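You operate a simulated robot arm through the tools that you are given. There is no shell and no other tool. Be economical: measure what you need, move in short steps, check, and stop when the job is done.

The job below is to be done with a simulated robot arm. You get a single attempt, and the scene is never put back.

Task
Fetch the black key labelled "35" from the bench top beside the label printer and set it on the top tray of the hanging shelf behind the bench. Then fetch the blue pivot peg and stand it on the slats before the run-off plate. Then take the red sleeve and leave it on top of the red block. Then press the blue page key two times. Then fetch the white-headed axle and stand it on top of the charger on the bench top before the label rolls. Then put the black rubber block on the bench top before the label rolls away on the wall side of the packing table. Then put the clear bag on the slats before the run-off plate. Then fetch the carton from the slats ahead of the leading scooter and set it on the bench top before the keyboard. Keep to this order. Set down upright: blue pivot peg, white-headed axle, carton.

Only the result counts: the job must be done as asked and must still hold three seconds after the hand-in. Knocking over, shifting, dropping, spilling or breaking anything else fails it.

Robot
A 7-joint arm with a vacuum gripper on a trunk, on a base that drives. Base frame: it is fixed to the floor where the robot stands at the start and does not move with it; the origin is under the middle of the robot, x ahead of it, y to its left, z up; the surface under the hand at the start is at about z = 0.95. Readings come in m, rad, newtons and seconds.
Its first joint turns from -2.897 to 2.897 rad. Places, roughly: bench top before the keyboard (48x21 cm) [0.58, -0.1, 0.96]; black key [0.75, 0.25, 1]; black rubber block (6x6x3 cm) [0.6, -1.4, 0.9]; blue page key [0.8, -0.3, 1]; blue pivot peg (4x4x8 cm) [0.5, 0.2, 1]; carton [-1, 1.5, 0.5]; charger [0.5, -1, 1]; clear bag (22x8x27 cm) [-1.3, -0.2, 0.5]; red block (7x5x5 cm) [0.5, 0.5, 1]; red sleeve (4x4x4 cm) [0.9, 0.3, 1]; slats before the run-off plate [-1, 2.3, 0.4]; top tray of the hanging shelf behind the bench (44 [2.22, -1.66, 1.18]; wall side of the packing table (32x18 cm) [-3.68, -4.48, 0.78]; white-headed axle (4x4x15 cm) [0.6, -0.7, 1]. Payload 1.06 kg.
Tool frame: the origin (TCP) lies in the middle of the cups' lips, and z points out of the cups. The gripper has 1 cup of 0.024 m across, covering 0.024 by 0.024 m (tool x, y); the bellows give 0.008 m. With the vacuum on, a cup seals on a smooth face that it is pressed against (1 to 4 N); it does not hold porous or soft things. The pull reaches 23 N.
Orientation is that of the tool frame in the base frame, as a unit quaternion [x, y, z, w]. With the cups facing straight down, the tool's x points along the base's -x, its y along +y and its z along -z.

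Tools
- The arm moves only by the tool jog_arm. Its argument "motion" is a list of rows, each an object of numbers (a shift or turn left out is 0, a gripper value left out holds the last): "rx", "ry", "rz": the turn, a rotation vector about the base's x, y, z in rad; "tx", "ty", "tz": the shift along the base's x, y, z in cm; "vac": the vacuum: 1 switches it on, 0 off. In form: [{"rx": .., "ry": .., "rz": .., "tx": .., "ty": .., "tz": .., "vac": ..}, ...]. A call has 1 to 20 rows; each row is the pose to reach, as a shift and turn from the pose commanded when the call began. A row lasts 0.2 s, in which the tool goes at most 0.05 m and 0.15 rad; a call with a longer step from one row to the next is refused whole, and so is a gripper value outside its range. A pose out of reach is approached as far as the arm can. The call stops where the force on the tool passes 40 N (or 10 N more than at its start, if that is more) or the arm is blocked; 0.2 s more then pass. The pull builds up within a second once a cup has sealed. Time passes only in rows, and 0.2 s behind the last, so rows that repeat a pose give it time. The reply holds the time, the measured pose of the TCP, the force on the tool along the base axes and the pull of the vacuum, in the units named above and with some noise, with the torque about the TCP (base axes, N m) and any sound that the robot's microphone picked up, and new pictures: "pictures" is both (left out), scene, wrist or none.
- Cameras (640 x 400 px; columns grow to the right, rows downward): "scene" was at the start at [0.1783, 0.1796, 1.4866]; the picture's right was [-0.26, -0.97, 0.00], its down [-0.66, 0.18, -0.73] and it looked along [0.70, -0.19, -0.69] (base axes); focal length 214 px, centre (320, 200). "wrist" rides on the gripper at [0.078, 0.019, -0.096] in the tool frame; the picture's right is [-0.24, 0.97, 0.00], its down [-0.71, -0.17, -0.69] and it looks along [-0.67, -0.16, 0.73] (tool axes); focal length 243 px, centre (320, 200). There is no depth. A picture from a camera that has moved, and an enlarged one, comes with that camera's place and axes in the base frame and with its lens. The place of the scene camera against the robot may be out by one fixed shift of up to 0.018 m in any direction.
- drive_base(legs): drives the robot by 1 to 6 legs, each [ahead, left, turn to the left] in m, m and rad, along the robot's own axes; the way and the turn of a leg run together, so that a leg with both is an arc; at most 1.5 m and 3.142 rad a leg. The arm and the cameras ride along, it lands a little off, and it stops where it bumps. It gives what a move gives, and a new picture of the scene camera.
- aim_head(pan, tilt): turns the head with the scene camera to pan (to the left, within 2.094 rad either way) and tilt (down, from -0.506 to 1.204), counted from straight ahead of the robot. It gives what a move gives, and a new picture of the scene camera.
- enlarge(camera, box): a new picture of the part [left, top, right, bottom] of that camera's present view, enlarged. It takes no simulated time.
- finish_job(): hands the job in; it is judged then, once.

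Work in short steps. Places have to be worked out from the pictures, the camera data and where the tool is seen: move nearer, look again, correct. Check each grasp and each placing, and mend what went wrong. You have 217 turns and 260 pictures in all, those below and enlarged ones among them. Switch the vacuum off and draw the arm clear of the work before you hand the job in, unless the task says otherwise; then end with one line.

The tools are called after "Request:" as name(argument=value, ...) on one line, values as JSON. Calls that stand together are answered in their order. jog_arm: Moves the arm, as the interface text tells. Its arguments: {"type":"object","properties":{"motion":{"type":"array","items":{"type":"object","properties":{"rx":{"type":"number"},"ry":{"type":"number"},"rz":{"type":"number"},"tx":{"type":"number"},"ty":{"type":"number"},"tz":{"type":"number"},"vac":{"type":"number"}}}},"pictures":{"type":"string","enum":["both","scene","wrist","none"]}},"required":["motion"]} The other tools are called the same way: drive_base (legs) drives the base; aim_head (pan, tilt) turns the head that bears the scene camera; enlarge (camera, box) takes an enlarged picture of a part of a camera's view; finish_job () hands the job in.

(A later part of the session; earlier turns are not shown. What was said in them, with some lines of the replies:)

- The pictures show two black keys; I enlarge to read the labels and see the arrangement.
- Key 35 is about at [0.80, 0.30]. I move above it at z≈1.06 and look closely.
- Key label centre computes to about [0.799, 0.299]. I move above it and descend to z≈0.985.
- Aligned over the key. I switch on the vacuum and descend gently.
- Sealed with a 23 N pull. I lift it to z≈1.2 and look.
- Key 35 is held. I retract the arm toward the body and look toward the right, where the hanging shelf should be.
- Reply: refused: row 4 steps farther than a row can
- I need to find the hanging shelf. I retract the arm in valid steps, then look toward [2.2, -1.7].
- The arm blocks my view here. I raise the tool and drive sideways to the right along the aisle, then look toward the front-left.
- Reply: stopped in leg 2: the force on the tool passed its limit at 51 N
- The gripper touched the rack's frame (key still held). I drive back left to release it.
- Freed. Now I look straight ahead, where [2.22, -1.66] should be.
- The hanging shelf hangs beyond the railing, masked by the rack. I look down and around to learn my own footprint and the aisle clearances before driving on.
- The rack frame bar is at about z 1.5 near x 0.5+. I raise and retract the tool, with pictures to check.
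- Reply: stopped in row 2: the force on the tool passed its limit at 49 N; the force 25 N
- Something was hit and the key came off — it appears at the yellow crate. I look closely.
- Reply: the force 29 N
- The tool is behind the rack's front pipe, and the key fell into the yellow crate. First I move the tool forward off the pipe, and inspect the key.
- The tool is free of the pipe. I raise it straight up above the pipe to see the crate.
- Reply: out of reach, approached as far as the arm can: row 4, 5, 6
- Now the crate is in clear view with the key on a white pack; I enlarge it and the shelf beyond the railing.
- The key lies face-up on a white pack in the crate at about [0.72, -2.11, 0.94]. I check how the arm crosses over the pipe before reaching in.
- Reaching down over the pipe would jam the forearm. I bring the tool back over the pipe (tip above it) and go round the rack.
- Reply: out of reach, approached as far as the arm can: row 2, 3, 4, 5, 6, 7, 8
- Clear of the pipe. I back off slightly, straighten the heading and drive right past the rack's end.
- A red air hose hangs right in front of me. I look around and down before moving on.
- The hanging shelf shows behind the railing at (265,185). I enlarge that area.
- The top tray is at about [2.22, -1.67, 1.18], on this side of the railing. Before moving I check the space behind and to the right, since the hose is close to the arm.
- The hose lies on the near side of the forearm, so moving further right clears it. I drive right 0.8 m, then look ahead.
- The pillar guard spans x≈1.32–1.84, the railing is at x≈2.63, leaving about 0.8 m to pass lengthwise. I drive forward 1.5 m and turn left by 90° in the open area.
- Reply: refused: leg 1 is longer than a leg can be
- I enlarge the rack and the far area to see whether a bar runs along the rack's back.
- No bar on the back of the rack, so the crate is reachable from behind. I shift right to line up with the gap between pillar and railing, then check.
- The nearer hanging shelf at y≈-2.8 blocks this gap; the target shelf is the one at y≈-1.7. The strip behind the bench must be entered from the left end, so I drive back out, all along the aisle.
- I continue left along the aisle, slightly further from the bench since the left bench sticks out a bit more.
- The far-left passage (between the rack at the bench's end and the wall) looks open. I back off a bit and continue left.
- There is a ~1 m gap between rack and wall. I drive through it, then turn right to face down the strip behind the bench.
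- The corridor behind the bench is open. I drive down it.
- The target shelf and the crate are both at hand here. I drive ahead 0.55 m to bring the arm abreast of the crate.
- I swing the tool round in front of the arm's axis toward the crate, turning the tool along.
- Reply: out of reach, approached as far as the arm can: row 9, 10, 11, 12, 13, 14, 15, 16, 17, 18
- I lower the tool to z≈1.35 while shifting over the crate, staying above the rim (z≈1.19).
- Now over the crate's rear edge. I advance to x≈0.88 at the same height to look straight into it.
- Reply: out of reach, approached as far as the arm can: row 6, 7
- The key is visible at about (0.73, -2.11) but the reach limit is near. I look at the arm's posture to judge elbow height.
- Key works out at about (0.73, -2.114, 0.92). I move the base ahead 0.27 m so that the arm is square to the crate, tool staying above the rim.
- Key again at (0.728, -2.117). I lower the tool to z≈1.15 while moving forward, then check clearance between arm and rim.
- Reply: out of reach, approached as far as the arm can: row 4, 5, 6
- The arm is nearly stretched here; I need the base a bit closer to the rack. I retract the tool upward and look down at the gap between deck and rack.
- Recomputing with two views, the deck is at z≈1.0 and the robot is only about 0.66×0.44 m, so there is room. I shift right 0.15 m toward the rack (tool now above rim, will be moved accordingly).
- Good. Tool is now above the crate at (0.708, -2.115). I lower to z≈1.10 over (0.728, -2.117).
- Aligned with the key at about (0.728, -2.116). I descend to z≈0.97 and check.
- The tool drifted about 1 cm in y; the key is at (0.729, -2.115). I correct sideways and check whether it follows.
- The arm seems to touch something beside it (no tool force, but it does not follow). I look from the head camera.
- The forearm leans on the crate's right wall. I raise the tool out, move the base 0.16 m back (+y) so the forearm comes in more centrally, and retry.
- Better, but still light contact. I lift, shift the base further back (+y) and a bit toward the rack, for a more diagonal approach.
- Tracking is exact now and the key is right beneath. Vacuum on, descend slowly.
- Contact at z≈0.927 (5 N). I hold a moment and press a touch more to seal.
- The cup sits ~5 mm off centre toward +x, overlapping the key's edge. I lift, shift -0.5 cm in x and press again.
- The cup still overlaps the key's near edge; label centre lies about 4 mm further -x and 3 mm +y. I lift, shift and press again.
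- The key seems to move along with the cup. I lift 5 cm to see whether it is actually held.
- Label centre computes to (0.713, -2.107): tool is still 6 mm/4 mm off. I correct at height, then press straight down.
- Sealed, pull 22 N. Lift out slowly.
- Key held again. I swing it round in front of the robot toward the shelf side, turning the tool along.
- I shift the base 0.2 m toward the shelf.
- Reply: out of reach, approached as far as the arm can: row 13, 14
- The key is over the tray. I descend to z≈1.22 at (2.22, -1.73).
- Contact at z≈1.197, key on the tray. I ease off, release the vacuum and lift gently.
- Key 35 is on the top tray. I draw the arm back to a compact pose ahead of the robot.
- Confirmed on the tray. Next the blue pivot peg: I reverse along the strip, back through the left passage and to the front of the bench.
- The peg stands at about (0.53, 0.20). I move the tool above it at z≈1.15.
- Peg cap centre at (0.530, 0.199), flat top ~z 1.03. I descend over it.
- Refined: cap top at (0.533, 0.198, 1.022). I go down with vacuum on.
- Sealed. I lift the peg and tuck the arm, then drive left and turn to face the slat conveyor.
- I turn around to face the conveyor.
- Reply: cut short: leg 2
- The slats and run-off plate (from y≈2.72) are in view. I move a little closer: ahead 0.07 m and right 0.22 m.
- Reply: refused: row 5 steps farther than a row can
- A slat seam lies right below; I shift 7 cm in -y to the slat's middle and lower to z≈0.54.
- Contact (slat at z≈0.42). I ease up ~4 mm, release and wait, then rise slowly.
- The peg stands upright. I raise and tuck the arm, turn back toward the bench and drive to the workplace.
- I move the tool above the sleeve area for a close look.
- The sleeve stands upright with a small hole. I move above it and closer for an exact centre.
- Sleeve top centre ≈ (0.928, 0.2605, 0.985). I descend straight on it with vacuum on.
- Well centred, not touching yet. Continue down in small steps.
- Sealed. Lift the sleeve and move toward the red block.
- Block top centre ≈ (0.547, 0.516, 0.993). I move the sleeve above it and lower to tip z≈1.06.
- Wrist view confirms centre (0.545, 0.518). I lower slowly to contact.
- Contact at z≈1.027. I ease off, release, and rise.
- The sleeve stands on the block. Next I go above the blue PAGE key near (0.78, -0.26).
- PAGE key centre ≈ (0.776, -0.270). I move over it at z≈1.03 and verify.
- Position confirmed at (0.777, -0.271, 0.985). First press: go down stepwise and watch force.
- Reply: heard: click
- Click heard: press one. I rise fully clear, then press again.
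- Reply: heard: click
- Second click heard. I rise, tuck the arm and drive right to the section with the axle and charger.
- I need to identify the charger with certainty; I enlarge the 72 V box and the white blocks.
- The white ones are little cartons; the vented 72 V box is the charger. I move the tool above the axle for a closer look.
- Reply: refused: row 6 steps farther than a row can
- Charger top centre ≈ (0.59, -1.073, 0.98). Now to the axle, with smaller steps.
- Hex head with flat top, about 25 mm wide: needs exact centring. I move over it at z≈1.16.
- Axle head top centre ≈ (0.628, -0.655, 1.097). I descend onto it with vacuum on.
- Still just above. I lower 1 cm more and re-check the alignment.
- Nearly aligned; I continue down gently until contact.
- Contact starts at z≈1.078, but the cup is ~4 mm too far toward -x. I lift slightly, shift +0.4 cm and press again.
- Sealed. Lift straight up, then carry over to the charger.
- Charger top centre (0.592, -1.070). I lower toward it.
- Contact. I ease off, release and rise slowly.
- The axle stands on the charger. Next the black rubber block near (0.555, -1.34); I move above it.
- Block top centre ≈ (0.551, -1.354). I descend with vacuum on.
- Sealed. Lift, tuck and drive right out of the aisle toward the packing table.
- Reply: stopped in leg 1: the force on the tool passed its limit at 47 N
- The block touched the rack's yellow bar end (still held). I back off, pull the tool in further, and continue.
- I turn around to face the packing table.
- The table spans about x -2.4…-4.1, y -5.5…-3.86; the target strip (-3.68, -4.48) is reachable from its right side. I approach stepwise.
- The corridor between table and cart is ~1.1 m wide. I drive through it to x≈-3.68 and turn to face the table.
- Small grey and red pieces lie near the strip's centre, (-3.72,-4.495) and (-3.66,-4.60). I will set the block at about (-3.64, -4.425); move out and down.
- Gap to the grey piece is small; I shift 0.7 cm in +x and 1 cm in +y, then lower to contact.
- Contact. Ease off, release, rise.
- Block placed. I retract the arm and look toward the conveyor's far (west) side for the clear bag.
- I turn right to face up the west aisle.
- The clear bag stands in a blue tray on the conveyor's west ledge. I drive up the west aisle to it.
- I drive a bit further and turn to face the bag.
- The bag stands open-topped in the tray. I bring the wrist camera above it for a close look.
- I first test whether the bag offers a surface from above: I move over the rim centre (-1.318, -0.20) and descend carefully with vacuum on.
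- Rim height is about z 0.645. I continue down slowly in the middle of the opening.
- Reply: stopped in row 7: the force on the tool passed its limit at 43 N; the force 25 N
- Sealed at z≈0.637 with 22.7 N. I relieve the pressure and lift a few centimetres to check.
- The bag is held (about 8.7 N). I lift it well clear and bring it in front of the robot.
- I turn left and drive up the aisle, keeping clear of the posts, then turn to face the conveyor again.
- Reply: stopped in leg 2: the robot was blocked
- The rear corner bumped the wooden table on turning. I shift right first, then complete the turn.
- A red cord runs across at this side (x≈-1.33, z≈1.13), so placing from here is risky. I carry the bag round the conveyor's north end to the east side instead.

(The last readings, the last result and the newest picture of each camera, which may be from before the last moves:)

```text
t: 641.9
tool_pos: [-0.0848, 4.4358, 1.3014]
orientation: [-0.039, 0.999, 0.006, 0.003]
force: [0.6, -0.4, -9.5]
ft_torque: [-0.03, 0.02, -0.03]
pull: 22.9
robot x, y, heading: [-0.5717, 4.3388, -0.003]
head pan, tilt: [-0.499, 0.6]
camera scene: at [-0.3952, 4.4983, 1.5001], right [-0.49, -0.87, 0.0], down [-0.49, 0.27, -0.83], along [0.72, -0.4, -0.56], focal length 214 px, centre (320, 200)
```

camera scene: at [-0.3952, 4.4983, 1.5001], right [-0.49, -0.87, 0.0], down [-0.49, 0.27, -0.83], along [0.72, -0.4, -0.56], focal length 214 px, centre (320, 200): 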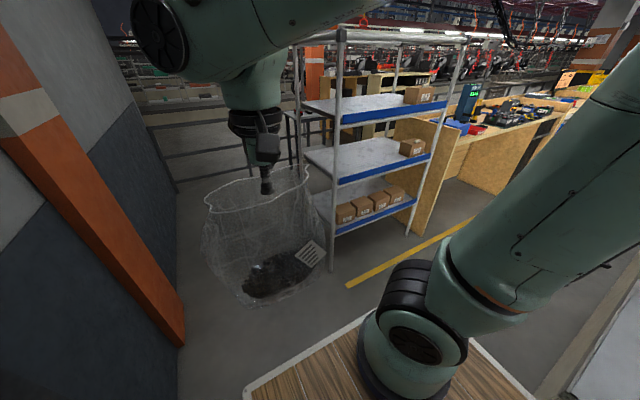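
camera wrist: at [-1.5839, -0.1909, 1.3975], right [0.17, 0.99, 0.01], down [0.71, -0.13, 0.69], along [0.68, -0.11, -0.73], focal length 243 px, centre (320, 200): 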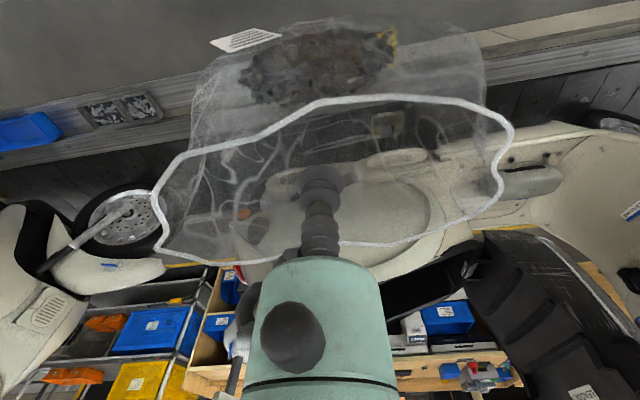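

Request:
drive_base(legs=[[0.4, 0, 0], [0, 0, -1.57], [0, 0, -1.565], [0, 1.0, 0], [0, 1.0, 0]])

Request:
aim_head(pan=0.1, tilt=0.9)

```text
t: 661.5
tool_pos: [-0.6579, 2.2365, 1.3006]
orientation: [0.999, 0.049, -0.002, 0.007]
force: [0.4, 1.0, -9.4]
ft_torque: [0.0, -0.03, 0.01]
pull: 23.3
robot x, y, heading: [-0.171, 2.3359, -3.132]
head pan, tilt: [-0.499, 0.6]
camera scene: at [-0.3504, 2.162, 1.5001], right [0.47, 0.88, 0.0], down [0.5, -0.27, -0.82], along [-0.73, 0.39, -0.57], focal length 214 px, centre (320, 200)
```

scene: 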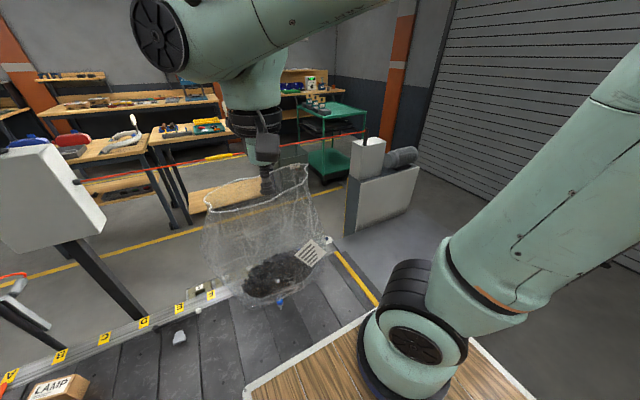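

```text
t: 662.5
tool_pos: [-0.6574, 2.2352, 1.3017]
orientation: [0.999, 0.048, -0.002, 0.005]
force: [0.3, -0.3, -8.1]
ft_torque: [-0.01, -0.03, -0.02]
pull: 22.4
robot x, y, heading: [-0.1734, 2.3407, -3.136]
head pan, tilt: [0.099, 0.901]
camera scene: at [-0.3475, 2.1123, 1.4753], right [-0.11, 0.99, 0.0], down [0.78, 0.08, -0.62], along [-0.62, -0.07, -0.78], focal length 214 px, centre (320, 200)
```

scene: 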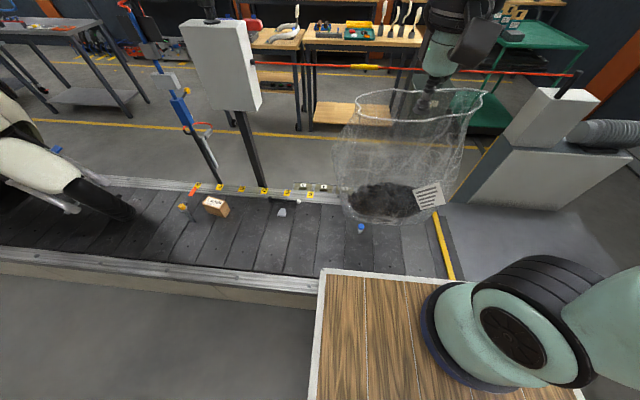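

I extend over the slats to (-1.12, 2.36) and lower toward z≈0.80.

Request:
jog_arm(motion=[{"tx": -4, "ty": 1, "tz": -1}, {"tx": -8, "ty": 2, "tz": -2}, {"tx": -12, "ty": 3, "tz": -3}, {"tx": -16, "ty": 4, "tz": -4}, {"tx": -20, "ty": 5, "tz": -5}, {"tx": -24, "ty": 6, "tz": -6}, {"tx": -28, "ty": 7.5, "tz": -7}, {"tx": -32, "ty": 9, "tz": -8}, {"tx": -36, "ty": 10.5, "tz": -9}, {"tx": -40, "ty": 12, "tz": -10}, {"tx": -44, "ty": 12.5, "tz": -12}, {"tx": -46.3, "ty": 12.5, "tz": -15}, {"tx": -46.3, "ty": 12.5, "tz": -19}, {"tx": -46.3, "ty": 12.5, "tz": -23}, {"tx": -46.3, "ty": 12.5, "tz": -27}, {"tx": -46.3, "ty": 12.5, "tz": -31}, {"tx": -46.3, "ty": 12.5, "tz": -35}, {"tx": -46.3, "ty": 12.5, "tz": -39}, {"tx": -46.3, "ty": 12.5, "tz": -43}, {"tx": -46.3, "ty": 12.5, "tz": -47}], pictures="both")

```text
t: 666.7
tool_pos: [-1.123, 2.3613, 0.8322]
orientation: [0.999, 0.048, -0.003, 0.007]
force: [0.0, -0.6, -8.8]
ft_torque: [0.01, -0.05, -0.01]
pull: 23.7
robot x, y, heading: [-0.1696, 2.3414, -3.131]
head pan, tilt: [0.099, 0.901]
camera scene: at [-0.3472, 2.1123, 1.4753], right [-0.11, 0.99, 0.0], down [0.78, 0.08, -0.62], along [-0.62, -0.07, -0.78], focal length 214 px, centre (320, 200)
camera wrist: at [-1.041, 2.3511, 0.927], right [-0.14, -0.99, 0.01], down [-0.72, 0.11, 0.69], along [-0.68, 0.09, -0.73], focal length 243 px, centre (320, 200)
```

scene: 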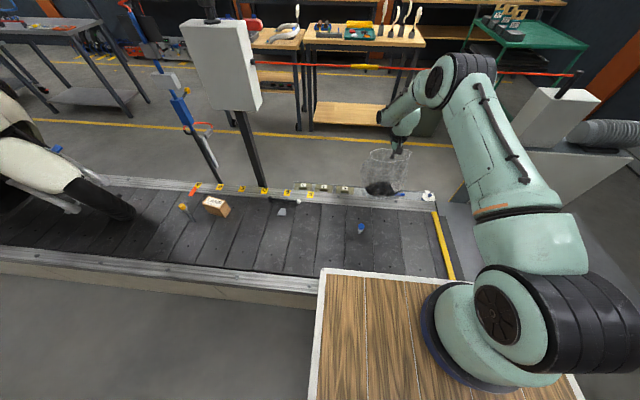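
wrist: 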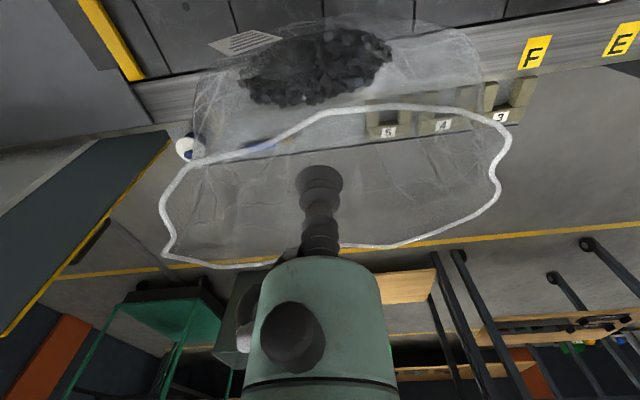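

The slats end at x≈-1.145, so I shift to (-0.98, 2.46), beside the peg with a safe gap; raising first and moving in y before x.

Request:
jog_arm(motion=[{"tz": 4}, {"tz": 7, "ty": 3}, {"tz": 7, "ty": 7}, {"tz": 7, "ty": 10.5}, {"tz": 7, "ty": 10.5, "tx": 4.5}, {"tz": 7, "ty": 10.5, "tx": 9}, {"tz": 7, "ty": 10.5, "tx": 14}, {"tz": 3, "ty": 10.5, "tx": 14}, {"tz": -1, "ty": 10.5, "tx": 14}, {"tz": -5, "ty": 10.5, "tx": 14}, {"tz": -9, "ty": 10.5, "tx": 14}, {"tz": -9, "ty": 10.5, "tx": 14}], pictures="both")

Request:
enlarge(camera="scene", box=[300, 130, 460, 250])

```text
t: 669.3
tool_pos: [-0.9804, 2.4658, 0.7417]
orientation: [0.999, 0.048, -0.003, 0.006]
force: [-0.4, -0.3, -9.6]
ft_torque: [0.05, -0.04, 0.0]
pull: 23.0
robot x, y, heading: [-0.1721, 2.3412, -3.133]
head pan, tilt: [0.099, 0.901]
camera scene: at [-0.3476, 2.1124, 1.4753], right [-0.11, 0.99, 0.0], down [0.78, 0.08, -0.62], along [-0.62, -0.07, -0.78], focal length 214 px, centre (320, 200)
camera wrist: at [-0.8998, 2.4552, 0.8378], right [-0.14, -0.99, 0.01], down [-0.72, 0.11, 0.69], along [-0.68, 0.09, -0.73], focal length 243 px, centre (320, 200)
```

scene: 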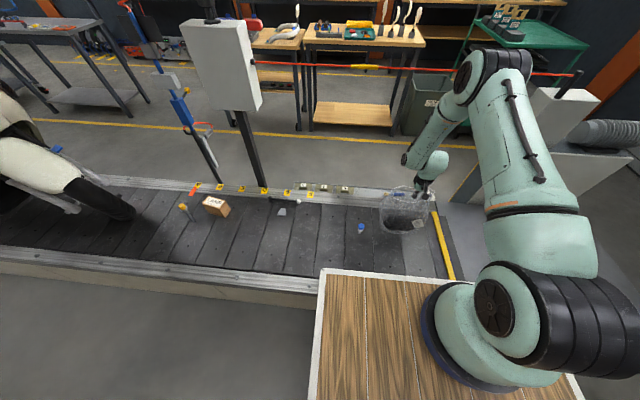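
wrist: 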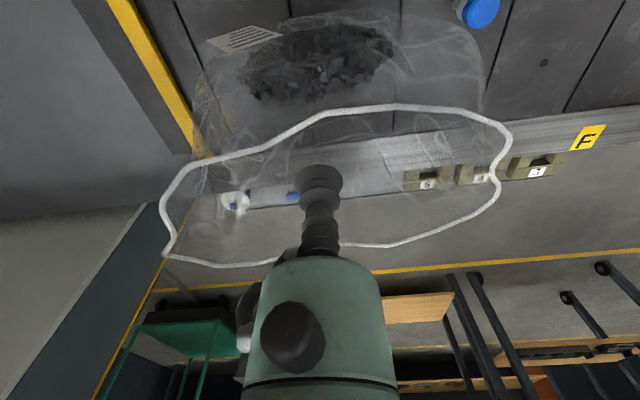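

```text
3.33 times, centred on (380, 190) of scene
camera zoom: at [-0.3476, 2.1124, 1.4753], right [-0.11, 0.99, 0.0], down [0.78, 0.08, -0.62], along [-0.62, -0.07, -0.78], focal length 715 px, centre (120, 233)
```

zoom: 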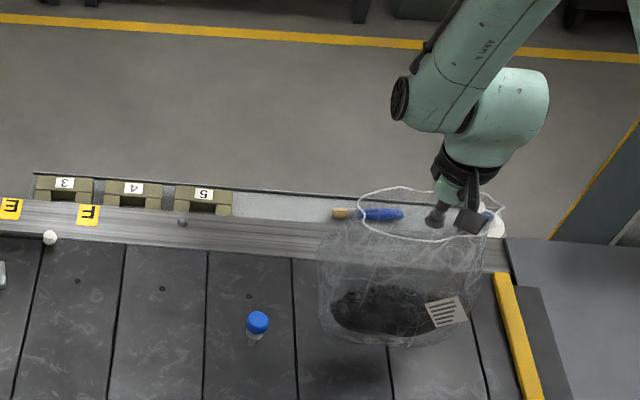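

Good position. I lower slowly until the weight comes off.

Request:
jog_arm(motion=[{"tz": -1.5}, {"tz": -3}, {"tz": -4.5}, {"tz": -6}, {"tz": -6}], pictures="none")

```text
t: 670.5
tool_pos: [-0.98, 2.4654, 0.682]
orientation: [0.999, 0.048, -0.003, 0.005]
force: [3.0, 9.1, 13.9]
ft_torque: [-0.11, 0.06, -0.01]
pull: 22.7
robot x, y, heading: [-0.1738, 2.3407, -3.133]
head pan, tilt: [0.099, 0.901]
```

Contact. I ease off a little and check before releasing.

Request:
jog_arm(motion=[{"tz": 0.3}, {"tz": 0.6}, {"tz": 0.6}], pictures="both")

Request:
enlarge(camera="scene", box=[300, 130, 460, 250])

```text
t: 671.3
tool_pos: [-0.9795, 2.4657, 0.6868]
orientation: [0.999, 0.049, -0.001, 0.007]
force: [0.0, -0.1, -9.0]
ft_torque: [0.01, -0.02, 0.03]
pull: 22.8
robot x, y, heading: [-0.1704, 2.3373, -3.135]
head pan, tilt: [0.099, 0.901]
camera scene: at [-0.3477, 2.1123, 1.4753], right [-0.11, 0.99, 0.0], down [0.78, 0.08, -0.62], along [-0.62, -0.07, -0.78], focal length 214 px, centre (320, 200)
camera wrist: at [-0.9, 2.4555, 0.7825], right [-0.14, -0.99, 0.01], down [-0.72, 0.11, 0.69], along [-0.68, 0.09, -0.73], focal length 243 px, centre (320, 200)
```

scene: 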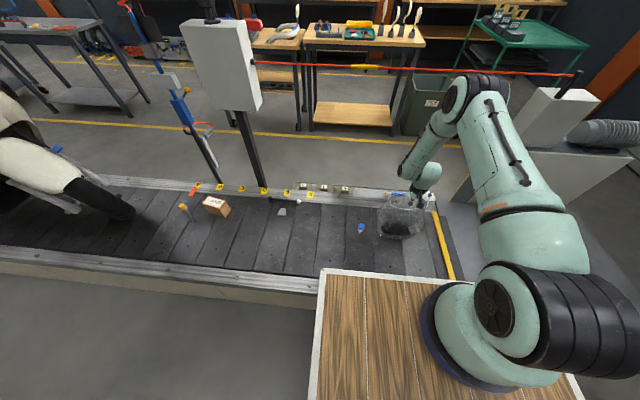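
wrist: 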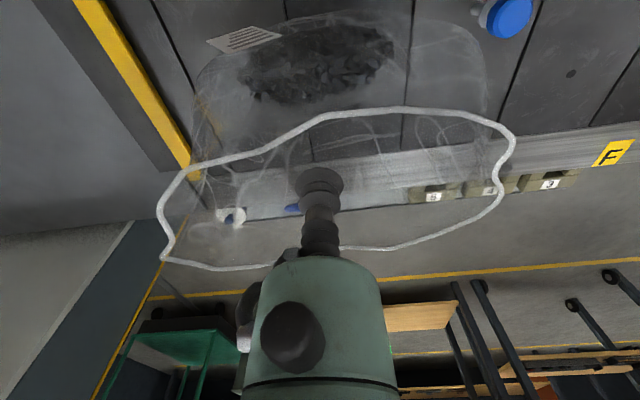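

```text
3.33 times, centred on (380, 190) of scene
camera zoom: at [-0.3477, 2.1123, 1.4753], right [-0.11, 0.99, 0.0], down [0.78, 0.08, -0.62], along [-0.62, -0.07, -0.78], focal length 715 px, centre (120, 233)
```

zoom: 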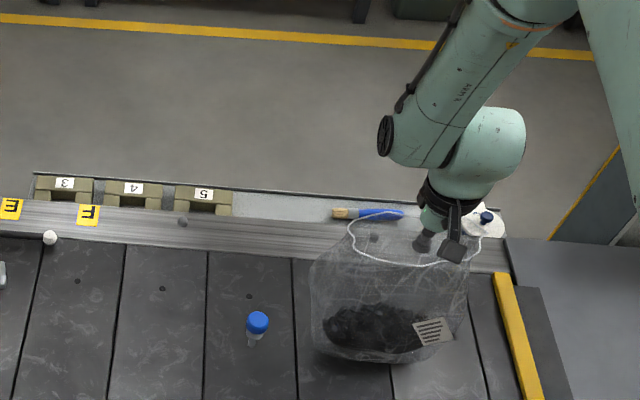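

Request:
jog_arm(motion=[{"tz": -0.15}, {"tz": -0.3}, {"tz": -0.3}], pictures="none")

```text
t: 672.1
tool_pos: [-0.9805, 2.4672, 0.684]
orientation: [0.999, 0.048, -0.002, 0.006]
force: [0.4, 1.9, -3.3]
ft_torque: [-0.01, -0.03, 0.04]
pull: 23.0
robot x, y, heading: [-0.1682, 2.3425, -3.135]
head pan, tilt: [0.099, 0.901]
```

Most of the weight is on the slats. A hair lower, release, wait and rise.

Request:
jog_arm(motion=[{"tz": -0.1}, {"tz": -0.1, "vac": 0}, {"tz": -0.1}, {"tz": -0.1}, {"tz": -0.1}, {"tz": 0.2}, {"tz": 0.6}, {"tz": 1.5}, {"tz": 4}, {"tz": 8}, {"tz": 12}, {"tz": 16}], pictures="both")

Request:
enlarge(camera="scene", box=[300, 130, 460, 250])

```text
t: 674.7
tool_pos: [-0.9803, 2.4661, 0.8447]
orientation: [0.999, 0.047, -0.002, 0.006]
force: [-0.3, -1.1, -0.5]
ft_torque: [0.01, -0.01, 0.01]
pull: 0.0
robot x, y, heading: [-0.1748, 2.3393, -3.135]
head pan, tilt: [0.099, 0.901]
camera scene: at [-0.3477, 2.1124, 1.4753], right [-0.11, 0.99, 0.0], down [0.78, 0.08, -0.62], along [-0.62, -0.07, -0.78], focal length 214 px, centre (320, 200)
camera wrist: at [-0.8993, 2.4561, 0.94], right [-0.14, -0.99, 0.01], down [-0.72, 0.11, 0.69], along [-0.68, 0.09, -0.73], focal length 243 px, centre (320, 200)
```

scene: 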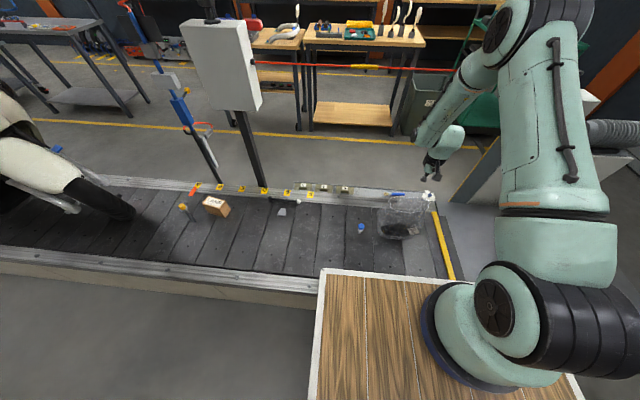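
wrist: 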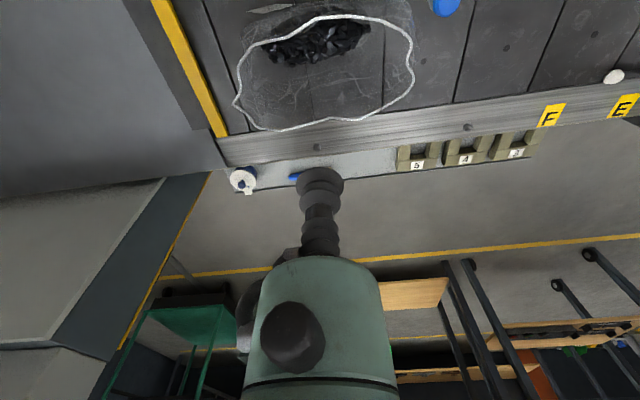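

```text
3.33 times, centred on (380, 190) of scene
camera zoom: at [-0.3477, 2.1124, 1.4753], right [-0.11, 0.99, 0.0], down [0.78, 0.08, -0.62], along [-0.62, -0.07, -0.78], focal length 715 px, centre (120, 233)
```

zoom: 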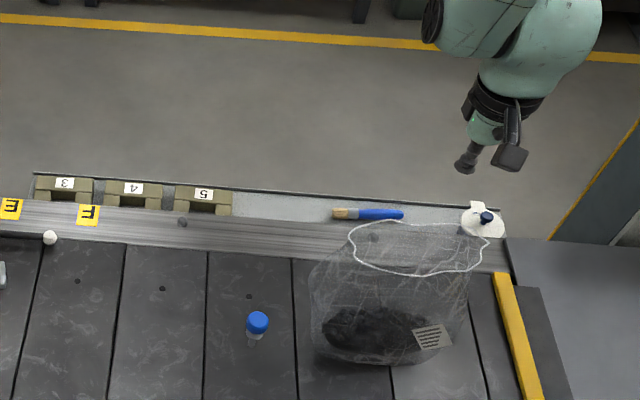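

The bag stands on the slats, the peg untouched. Now the carton: I raise and tuck the arm, and drive along to y≈1.5.

Request:
jog_arm(motion=[{"tz": 4}, {"tz": 8.5}, {"tz": 13}, {"tz": 17.5, "tx": 1}, {"tz": 21.5, "tx": 3.5}, {"tz": 25, "tx": 7}, {"tz": 28.5, "tx": 10.5}, {"tz": 32, "tx": 14}, {"tz": 35.5, "tx": 17.5}, {"tz": 39, "tx": 21}, {"tz": 42, "tx": 24.5, "ty": -1}, {"tz": 45, "tx": 28, "ty": -3}, {"tz": 48, "tx": 31, "ty": -5}, {"tz": 50, "tx": 34, "ty": -8}, {"tz": 50, "tx": 36, "ty": -12}], pictures="none")

Request:
drive_base(legs=[[0, 0.87, 0]])

Request:
aim_head(pan=-0.1, tilt=0.9)

```text
refused: row 12 steps farther than a row can; nothing moved
```

```text
t: 679.3
tool_pos: [-0.9715, 1.5949, 0.8443]
orientation: [0.999, 0.05, -0.002, 0.006]
force: [0.9, -0.1, 0.7]
ft_torque: [0.01, 0.0, 0.02]
pull: 0.2
robot x, y, heading: [-0.1647, 1.4693, -3.131]
head pan, tilt: [0.099, 0.901]
camera scene: at [-0.3375, 1.2415, 1.4753], right [-0.11, 0.99, 0.0], down [0.78, 0.09, -0.62], along [-0.62, -0.07, -0.78], focal length 214 px, centre (320, 200)
```

scene: 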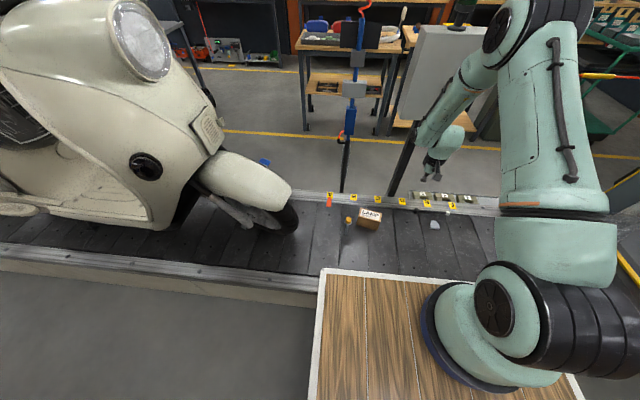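

```text
t: 680.1
tool_pos: [-0.9726, 1.5937, 0.8449]
orientation: [0.999, 0.05, -0.003, 0.006]
force: [-0.7, -0.4, -0.1]
ft_torque: [0.06, -0.01, -0.04]
pull: 0.0
robot x, y, heading: [-0.1617, 1.4697, -3.131]
head pan, tilt: [-0.099, 0.901]
camera scene: at [-0.3377, 1.2565, 1.4753], right [0.09, 1.0, 0.0], down [0.78, -0.07, -0.62], along [-0.62, 0.05, -0.78], focal length 214 px, centre (320, 200)
```

scene: 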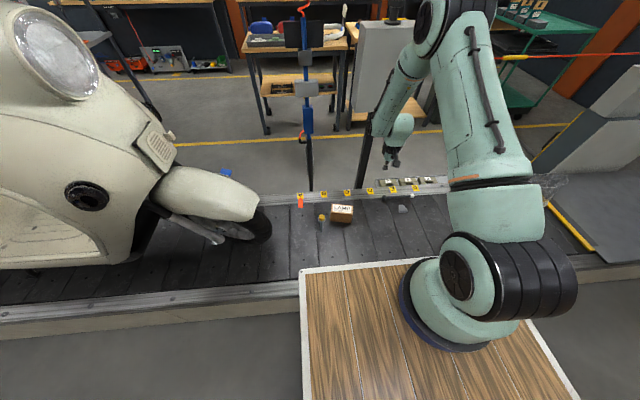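

The arm was still out low but clear of everything. I now look at the carton with the wrist camera, moving to (-1.0, 1.45).

Request:
jog_arm(motion=[{"ty": -4}, {"ty": -8, "tx": -1}, {"ty": -12, "tx": -2}, {"ty": -14.5, "tx": -2.5}, {"ty": -14.5, "tx": -2.5}], pictures="wrist")

Request:
enlarge(camera="wrist", box=[220, 0, 420, 125])

Request:
enlarge(camera="scene", box=[290, 180, 410, 255])

```text
t: 681.3
tool_pos: [-0.9963, 1.4492, 0.8444]
orientation: [0.999, 0.049, -0.003, 0.006]
force: [0.1, 0.2, 0.4]
ft_torque: [-0.02, 0.01, 0.0]
pull: 0.1
robot x, y, heading: [-0.1643, 1.4723, -3.127]
head pan, tilt: [-0.099, 0.901]
camera wrist: at [-0.9153, 1.4389, 0.9394], right [-0.14, -0.99, 0.01], down [-0.72, 0.11, 0.69], along [-0.68, 0.09, -0.73], focal length 243 px, centre (320, 200)
```

wrist: 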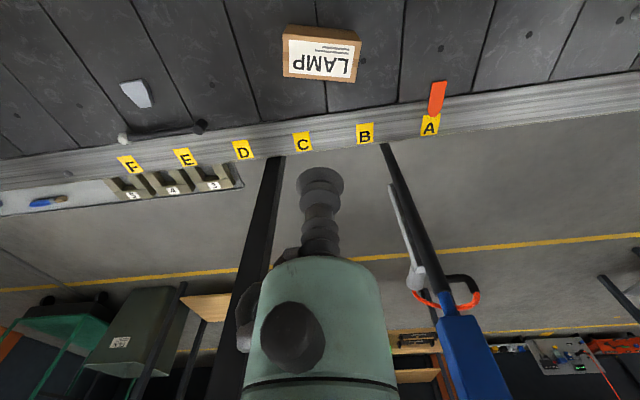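

```text
3.20 times, centred on (320, 62) of wrist
camera zoom: at [-0.9153, 1.4389, 0.9394], right [-0.14, -0.99, 0.01], down [-0.72, 0.11, 0.69], along [-0.68, 0.09, -0.73], focal length 776 px, centre (320, 640)
```

zoom: 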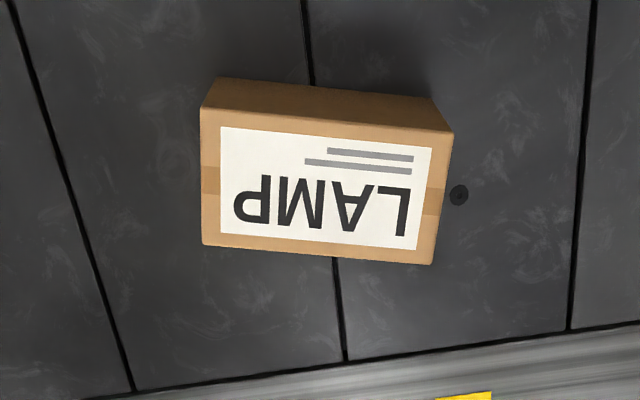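

```text
5.33 times, centred on (350, 218) of scene
camera zoom: at [-0.3377, 1.2565, 1.4753], right [0.09, 1.0, 0.0], down [0.78, -0.07, -0.62], along [-0.62, 0.05, -0.78], focal length 1144 px, centre (160, 107)
```

zoom: 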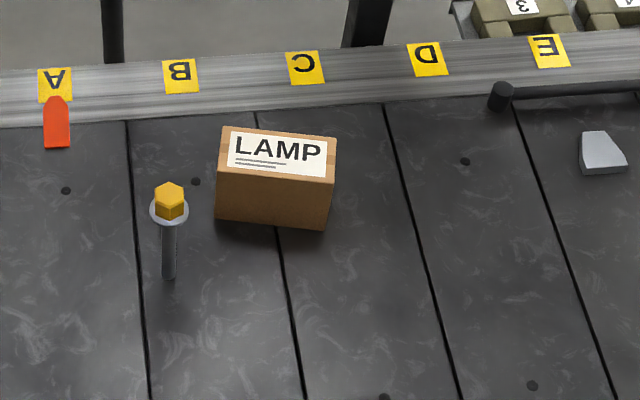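

The carton stands label-up; a yellow axle stands near it on the robot side, so I stay strictly vertical. I descend above (-1.015, 1.448) to z≈0.58.

Request:
jog_arm(motion=[{"tx": -1, "tz": -4}, {"tx": -1.9, "tz": -8.5}, {"tx": -1.9, "tz": -13}, {"tx": -1.9, "tz": -17.5}, {"tx": -1.9, "tz": -22}, {"tx": -1.9, "tz": -25.5}, {"tx": -1.9, "tz": -25.5}], pictures="wrist")

Request:
enlarge(camera="scene", box=[290, 155, 410, 255])

```text
t: 682.9
tool_pos: [-1.0135, 1.4481, 0.587]
orientation: [0.999, 0.049, -0.002, 0.007]
force: [-0.2, 0.9, 0.5]
ft_torque: [0.02, -0.02, 0.0]
pull: 0.1
robot x, y, heading: [-0.1642, 1.4703, -3.13]
head pan, tilt: [-0.099, 0.901]
camera wrist: at [-0.9331, 1.4381, 0.6839], right [-0.14, -0.99, 0.01], down [-0.72, 0.11, 0.69], along [-0.68, 0.09, -0.73], focal length 243 px, centre (320, 200)
```

wrist: 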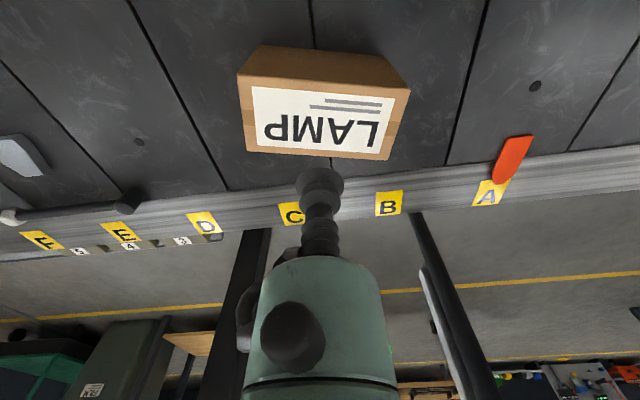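

```text
4.00 times, centred on (350, 205) of scene
camera zoom: at [-0.3377, 1.2565, 1.4753], right [0.09, 1.0, 0.0], down [0.78, -0.07, -0.62], along [-0.62, 0.05, -0.78], focal length 858 px, centre (200, 180)
```

zoom: 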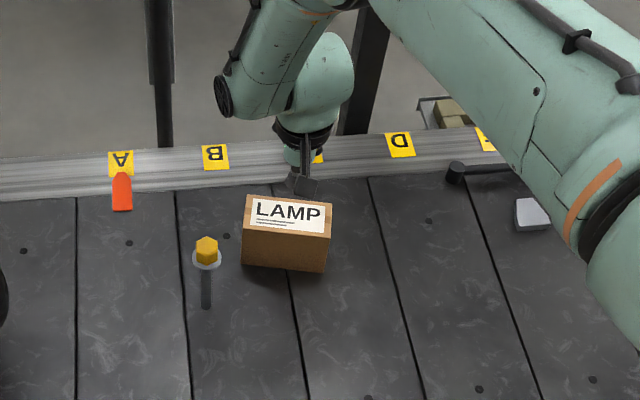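

Top centre (-1.016, 1.4465, 0.504). Descend with vacuum on.

Request:
jog_arm(motion=[{"tx": -0.2, "ty": -0.15, "tz": -3, "vac": 1}, {"tx": -0.2, "ty": -0.15, "tz": -6}, {"tx": -0.2, "ty": -0.15, "tz": -7.5}, {"tx": -0.2, "ty": -0.15, "tz": -8}, {"tx": -0.2, "ty": -0.15, "tz": -8.4}, {"tx": -0.2, "ty": -0.15, "tz": -8.4}], pictures="none")

```text
t: 684.3
tool_pos: [-1.0186, 1.4459, 0.5058]
orientation: [0.999, 0.05, -0.003, 0.007]
force: [-1.1, -2.5, 11.3]
ft_torque: [0.14, 0.02, -0.03]
pull: 22.7
robot x, y, heading: [-0.1657, 1.4718, -3.128]
head pan, tilt: [-0.099, 0.901]
```

Sealed. Lift straight up, then tuck.

Request:
jog_arm(motion=[{"tz": 0.5}, {"tz": 3}, {"tz": 7}, {"tz": 11}, {"tz": 15.5}, {"tz": 20}, {"tz": 24.5}, {"tz": 29}, {"tz": 33.5}, {"tz": 38, "tx": 1}, {"tz": 42, "tx": 3}, {"tz": 46, "tx": 5.5}, {"tz": 50, "tx": 8}, {"tz": 54, "tx": 10.5}, {"tz": 58, "tx": 13}, {"tz": 62, "tx": 15.5}, {"tz": 66, "tx": 18}, {"tz": 70, "tx": 20.5}, {"tz": 74, "tx": 23}, {"tz": 78, "tx": 25.5}], pictures="none")

Request:
jog_arm(motion=[{"tz": 3, "tx": 3}, {"tz": 6, "tx": 6}, {"tz": 9, "tx": 9}, {"tz": 11, "tx": 12}, {"tz": 12, "tx": 15}, {"tz": 12, "tx": 15}], pictures="both")

```text
t: 688.5
tool_pos: [-0.7644, 1.4479, 1.2863]
orientation: [0.999, 0.05, -0.002, 0.005]
force: [-0.4, 0.0, -2.1]
ft_torque: [0.02, -0.03, -0.03]
pull: 23.3
robot x, y, heading: [-0.1635, 1.4669, -3.131]
head pan, tilt: [-0.099, 0.901]
```

```text
t: 689.9
tool_pos: [-0.612, 1.4452, 1.4043]
orientation: [0.999, 0.05, -0.003, 0.006]
force: [0.0, 0.0, -2.7]
ft_torque: [0.0, 0.01, 0.0]
pull: 23.3
robot x, y, heading: [-0.1615, 1.4693, -3.129]
head pan, tilt: [-0.099, 0.901]
camera scene: at [-0.3378, 1.2565, 1.4753], right [0.09, 1.0, 0.0], down [0.78, -0.07, -0.62], along [-0.62, 0.05, -0.78], focal length 214 px, centre (320, 200)
camera wrist: at [-0.5319, 1.436, 1.5007], right [-0.14, -0.99, 0.01], down [-0.72, 0.11, 0.69], along [-0.68, 0.09, -0.73], focal length 243 px, centre (320, 200)
```

scene: 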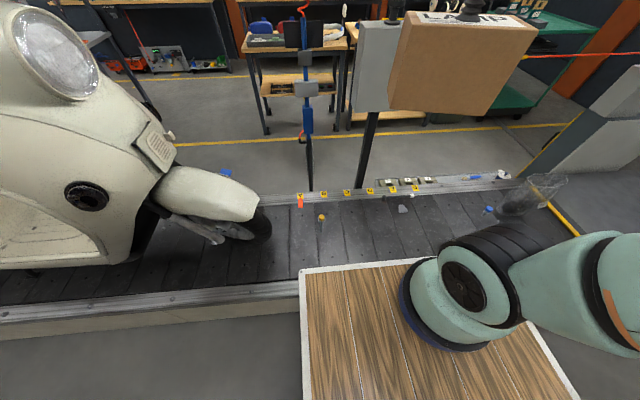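
wrist: 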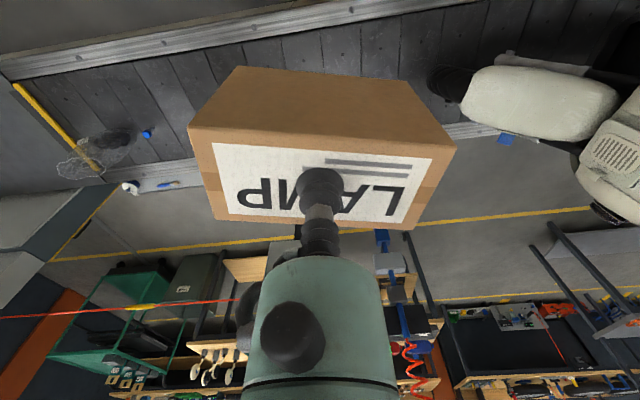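

Bag and peg look fine. I turn around toward the bench and drive to the keyboard place.

Request:
drive_base(legs=[[-0.1, 0, 0], [0, 0, -3.13], [0, -1.45, 0]])

Request:
aim_head(pan=-0.1, tilt=0.9)

```text
t: 705.1
tool_pos: [0.4384, 0.0429, 1.4058]
orientation: [-0.058, 0.998, 0.007, 0.003]
force: [-0.6, -0.3, -2.5]
ft_torque: [-0.03, 0.01, -0.04]
pull: 23.4
robot x, y, heading: [-0.0079, 0.0135, 0.026]
head pan, tilt: [-0.099, 0.901]
camera scene: at [0.1585, 0.2112, 1.4753], right [-0.07, -1.0, 0.0], down [-0.78, 0.06, -0.62], along [0.62, -0.04, -0.78], focal length 214 px, centre (320, 200)
```

scene: 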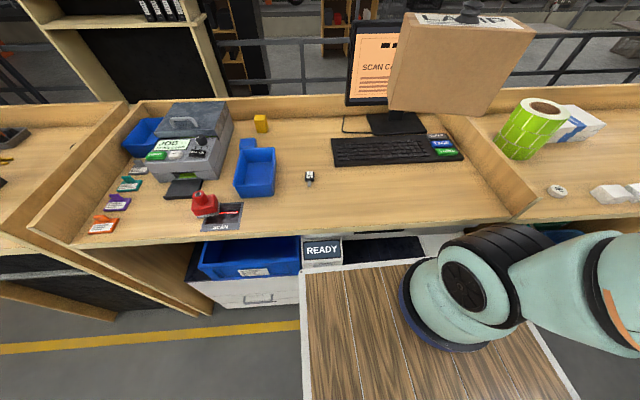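

```text
t: 705.7
tool_pos: [0.4393, 0.0433, 1.4055]
orientation: [-0.058, 0.998, 0.006, 0.003]
force: [-0.9, 0.5, -2.7]
ft_torque: [0.01, -0.02, 0.0]
pull: 22.9
robot x, y, heading: [-0.0108, 0.0106, 0.026]
head pan, tilt: [-0.099, 0.901]
camera scene: at [0.1585, 0.2112, 1.4753], right [-0.07, -1.0, 0.0], down [-0.78, 0.06, -0.62], along [0.62, -0.04, -0.78], focal length 214 px, centre (320, 200)
```

scene: 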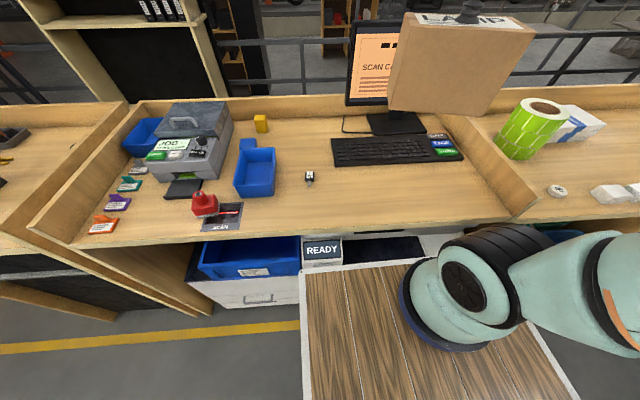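

Keyboard front edge is at x≈0.70; I set the carton at about (0.58, -0.09). Move over and lower to z≈1.10.

Request:
jog_arm(motion=[{"tx": 2.5, "ty": -2.5, "tz": -2}, {"tx": 5, "ty": -5, "tz": -4}, {"tx": 7.5, "ty": -7.5, "tz": -6}, {"tx": 10, "ty": -10, "tz": -9}, {"tx": 12.5, "ty": -12, "tz": -12}, {"tx": 14.1, "ty": -13.3, "tz": -16}, {"tx": 14.1, "ty": -13.3, "tz": -20}, {"tx": 14.1, "ty": -13.3, "tz": -24}, {"tx": 14.1, "ty": -13.3, "tz": -28}, {"tx": 14.1, "ty": -13.3, "tz": -31}, {"tx": 14.1, "ty": -13.3, "tz": -31}], pictures="both")

```text
t: 708.1
tool_pos: [0.5814, -0.0898, 1.0949]
orientation: [-0.058, 0.998, 0.007, 0.003]
force: [0.8, 0.3, -2.4]
ft_torque: [-0.03, 0.03, -0.01]
pull: 23.3
robot x, y, heading: [-0.0136, 0.0142, 0.028]
head pan, tilt: [-0.099, 0.901]
camera scene: at [0.1584, 0.2112, 1.4753], right [-0.07, -1.0, 0.0], down [-0.78, 0.06, -0.62], along [0.62, -0.04, -0.78], focal length 214 px, centre (320, 200)
camera wrist: at [0.5015, -0.0817, 1.1901], right [0.12, 0.99, 0.01], down [0.72, -0.1, 0.69], along [0.68, -0.07, -0.73], focal length 243 px, centre (320, 200)
```

scene: 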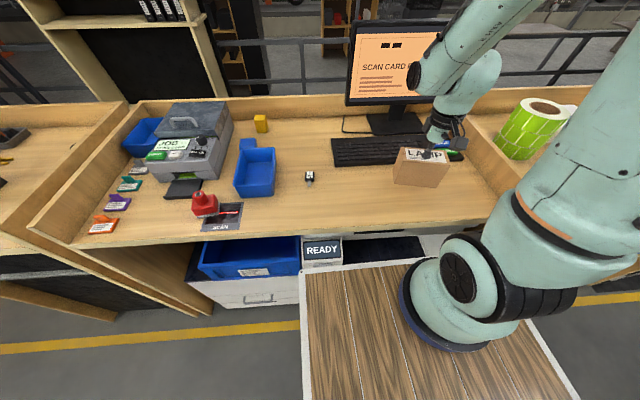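
wrist: 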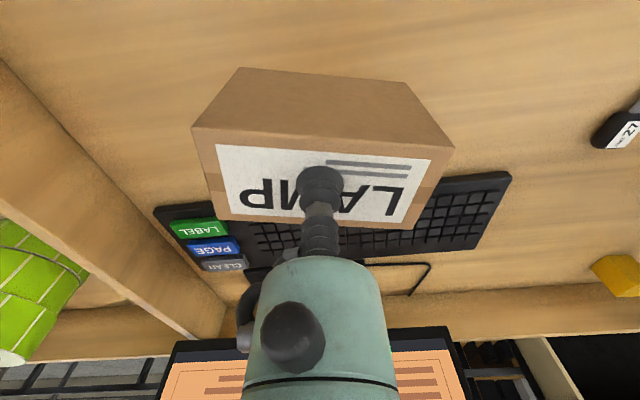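

Request:
jog_arm(motion=[{"tz": -1.5}, {"tz": -3}, {"tz": -4.2}, {"tz": -5}, {"tz": -5}], pictures="none")

```text
t: 709.3
tool_pos: [0.5818, -0.0893, 1.0446]
orientation: [-0.058, 0.998, 0.007, 0.002]
force: [-0.2, -0.2, -2.2]
ft_torque: [0.0, 0.01, 0.01]
pull: 22.5
robot x, y, heading: [-0.0096, 0.0167, 0.033]
head pan, tilt: [-0.099, 0.901]
```

Request:
jog_arm(motion=[{"tz": -0.3}, {"tz": -0.6}, {"tz": -0.9}, {"tz": -0.9}], pictures="none")

```text
t: 710.3
tool_pos: [0.5809, -0.0891, 1.0358]
orientation: [-0.058, 0.998, 0.007, 0.002]
force: [3.2, 1.8, 10.7]
ft_torque: [-0.1, -0.01, 0.04]
pull: 22.2
robot x, y, heading: [-0.0089, 0.0129, 0.028]
head pan, tilt: [-0.099, 0.901]
```

Contact. Ease, release, rise.

Request:
jog_arm(motion=[{"tz": 0.2}, {"tz": 0.2, "vac": 0}, {"tz": 0.2}, {"tz": 0.2}, {"tz": 0.2}, {"tz": 0.5}, {"tz": 1.2}, {"tz": 3}, {"tz": 7}, {"tz": 11.5}, {"tz": 16}, {"tz": 20.5}, {"tz": 25}], pictures="both")

```text
t: 713.1
tool_pos: [0.5798, -0.0887, 1.2862]
orientation: [-0.058, 0.998, 0.006, 0.001]
force: [0.2, 0.5, 0.6]
ft_torque: [0.05, 0.03, 0.02]
pull: 0.1
robot x, y, heading: [-0.0119, 0.0169, 0.028]
head pan, tilt: [-0.099, 0.901]
camera scene: at [0.1588, 0.2112, 1.4753], right [-0.07, -1.0, 0.0], down [-0.78, 0.06, -0.62], along [0.62, -0.04, -0.78], focal length 214 px, centre (320, 200)
camera wrist: at [0.5007, -0.0807, 1.3815], right [0.12, 0.99, 0.01], down [0.72, -0.1, 0.69], along [0.68, -0.07, -0.73], focal length 243 px, centre (320, 200)
```

scene: 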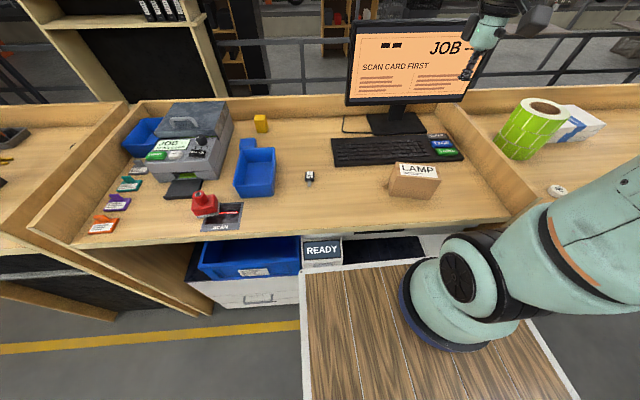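
wrist: 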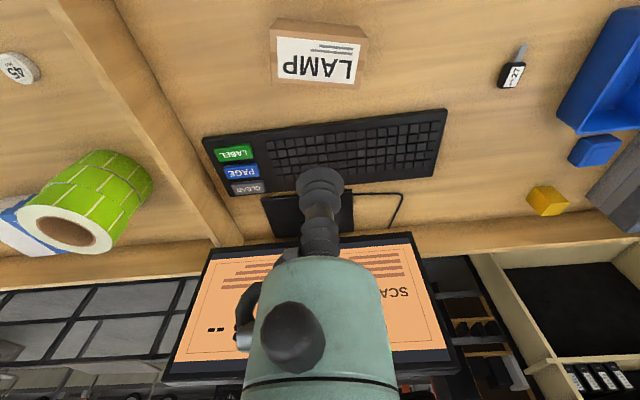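

The carton stands before the keyboard. I draw the arm in and take a last look at the axle and at peg/bag.

Request:
jog_arm(motion=[{"tz": 3, "tx": -3}, {"tz": 6, "tx": -6}, {"tz": 9, "tx": -9}, {"tz": 11, "tx": -12, "ty": 2}, {"tz": 12, "tx": -14, "ty": 4}, {"tz": 12, "tx": -14, "ty": 6}], pictures="wrist")

Request:
aim_head(pan=2.09, tilt=0.45)

Request:
enlarge(camera="scene", box=[240, 130, 400, 260])

```text
t: 714.5
tool_pos: [0.4409, -0.0282, 1.4056]
orientation: [-0.058, 0.998, 0.006, 0.003]
force: [0.2, 0.3, -0.7]
ft_torque: [-0.02, 0.04, -0.04]
pull: 0.0
robot x, y, heading: [-0.0133, 0.0131, 0.028]
head pan, tilt: [-0.099, 0.901]
camera wrist: at [0.3614, -0.021, 1.5022], right [0.12, 0.99, 0.01], down [0.72, -0.1, 0.69], along [0.68, -0.07, -0.73], focal length 243 px, centre (320, 200)
```

wrist: 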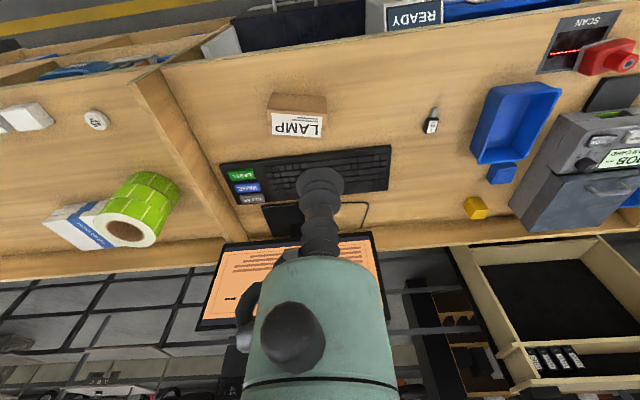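

```text
t: 716.6
tool_pos: [0.4415, -0.0292, 1.4064]
orientation: [-0.059, 0.998, 0.006, 0.002]
force: [0.1, -1.1, 0.0]
ft_torque: [0.02, -0.01, -0.03]
pull: 0.1
robot x, y, heading: [-0.0104, 0.0135, 0.032]
head pan, tilt: [2.089, 0.45]
camera scene: at [0.0354, 0.295, 1.5137], right [0.85, 0.52, 0.0], down [0.23, -0.37, -0.9], along [-0.47, 0.77, -0.44], focal length 214 px, centre (320, 200)
```

scene: 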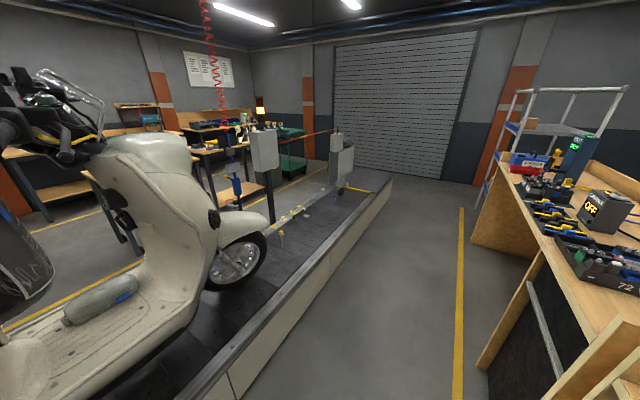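

```text
3.08 times, centred on (320, 195) of scene
camera zoom: at [0.0354, 0.295, 1.5137], right [0.85, 0.52, 0.0], down [0.23, -0.37, -0.9], along [-0.47, 0.77, -0.44], focal length 660 px, centre (320, 215)
```

zoom: 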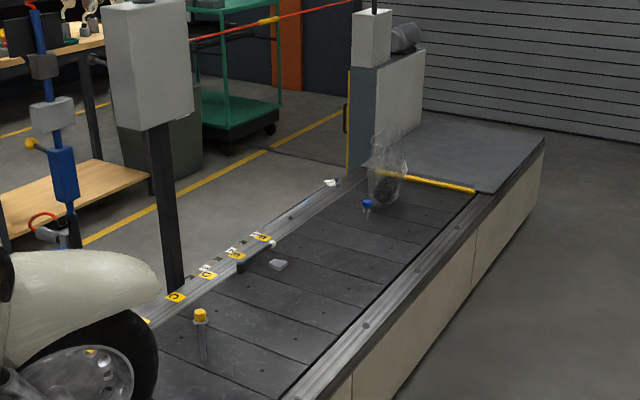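

Peg and bag stand on the slats, the yellow axle is untouched, vacuum is off and the arm is clear. I hand the job in.

Request:
finish_job()

```text
The job is handed in.
```

All eight steps were done in the order asked and handed in; on the way I dropped key 35 once into the yellow crate, retrieved it and set it on the shelf tray, and the robot briefly bumped the rack and a wooden table, neither of which visibly moved.
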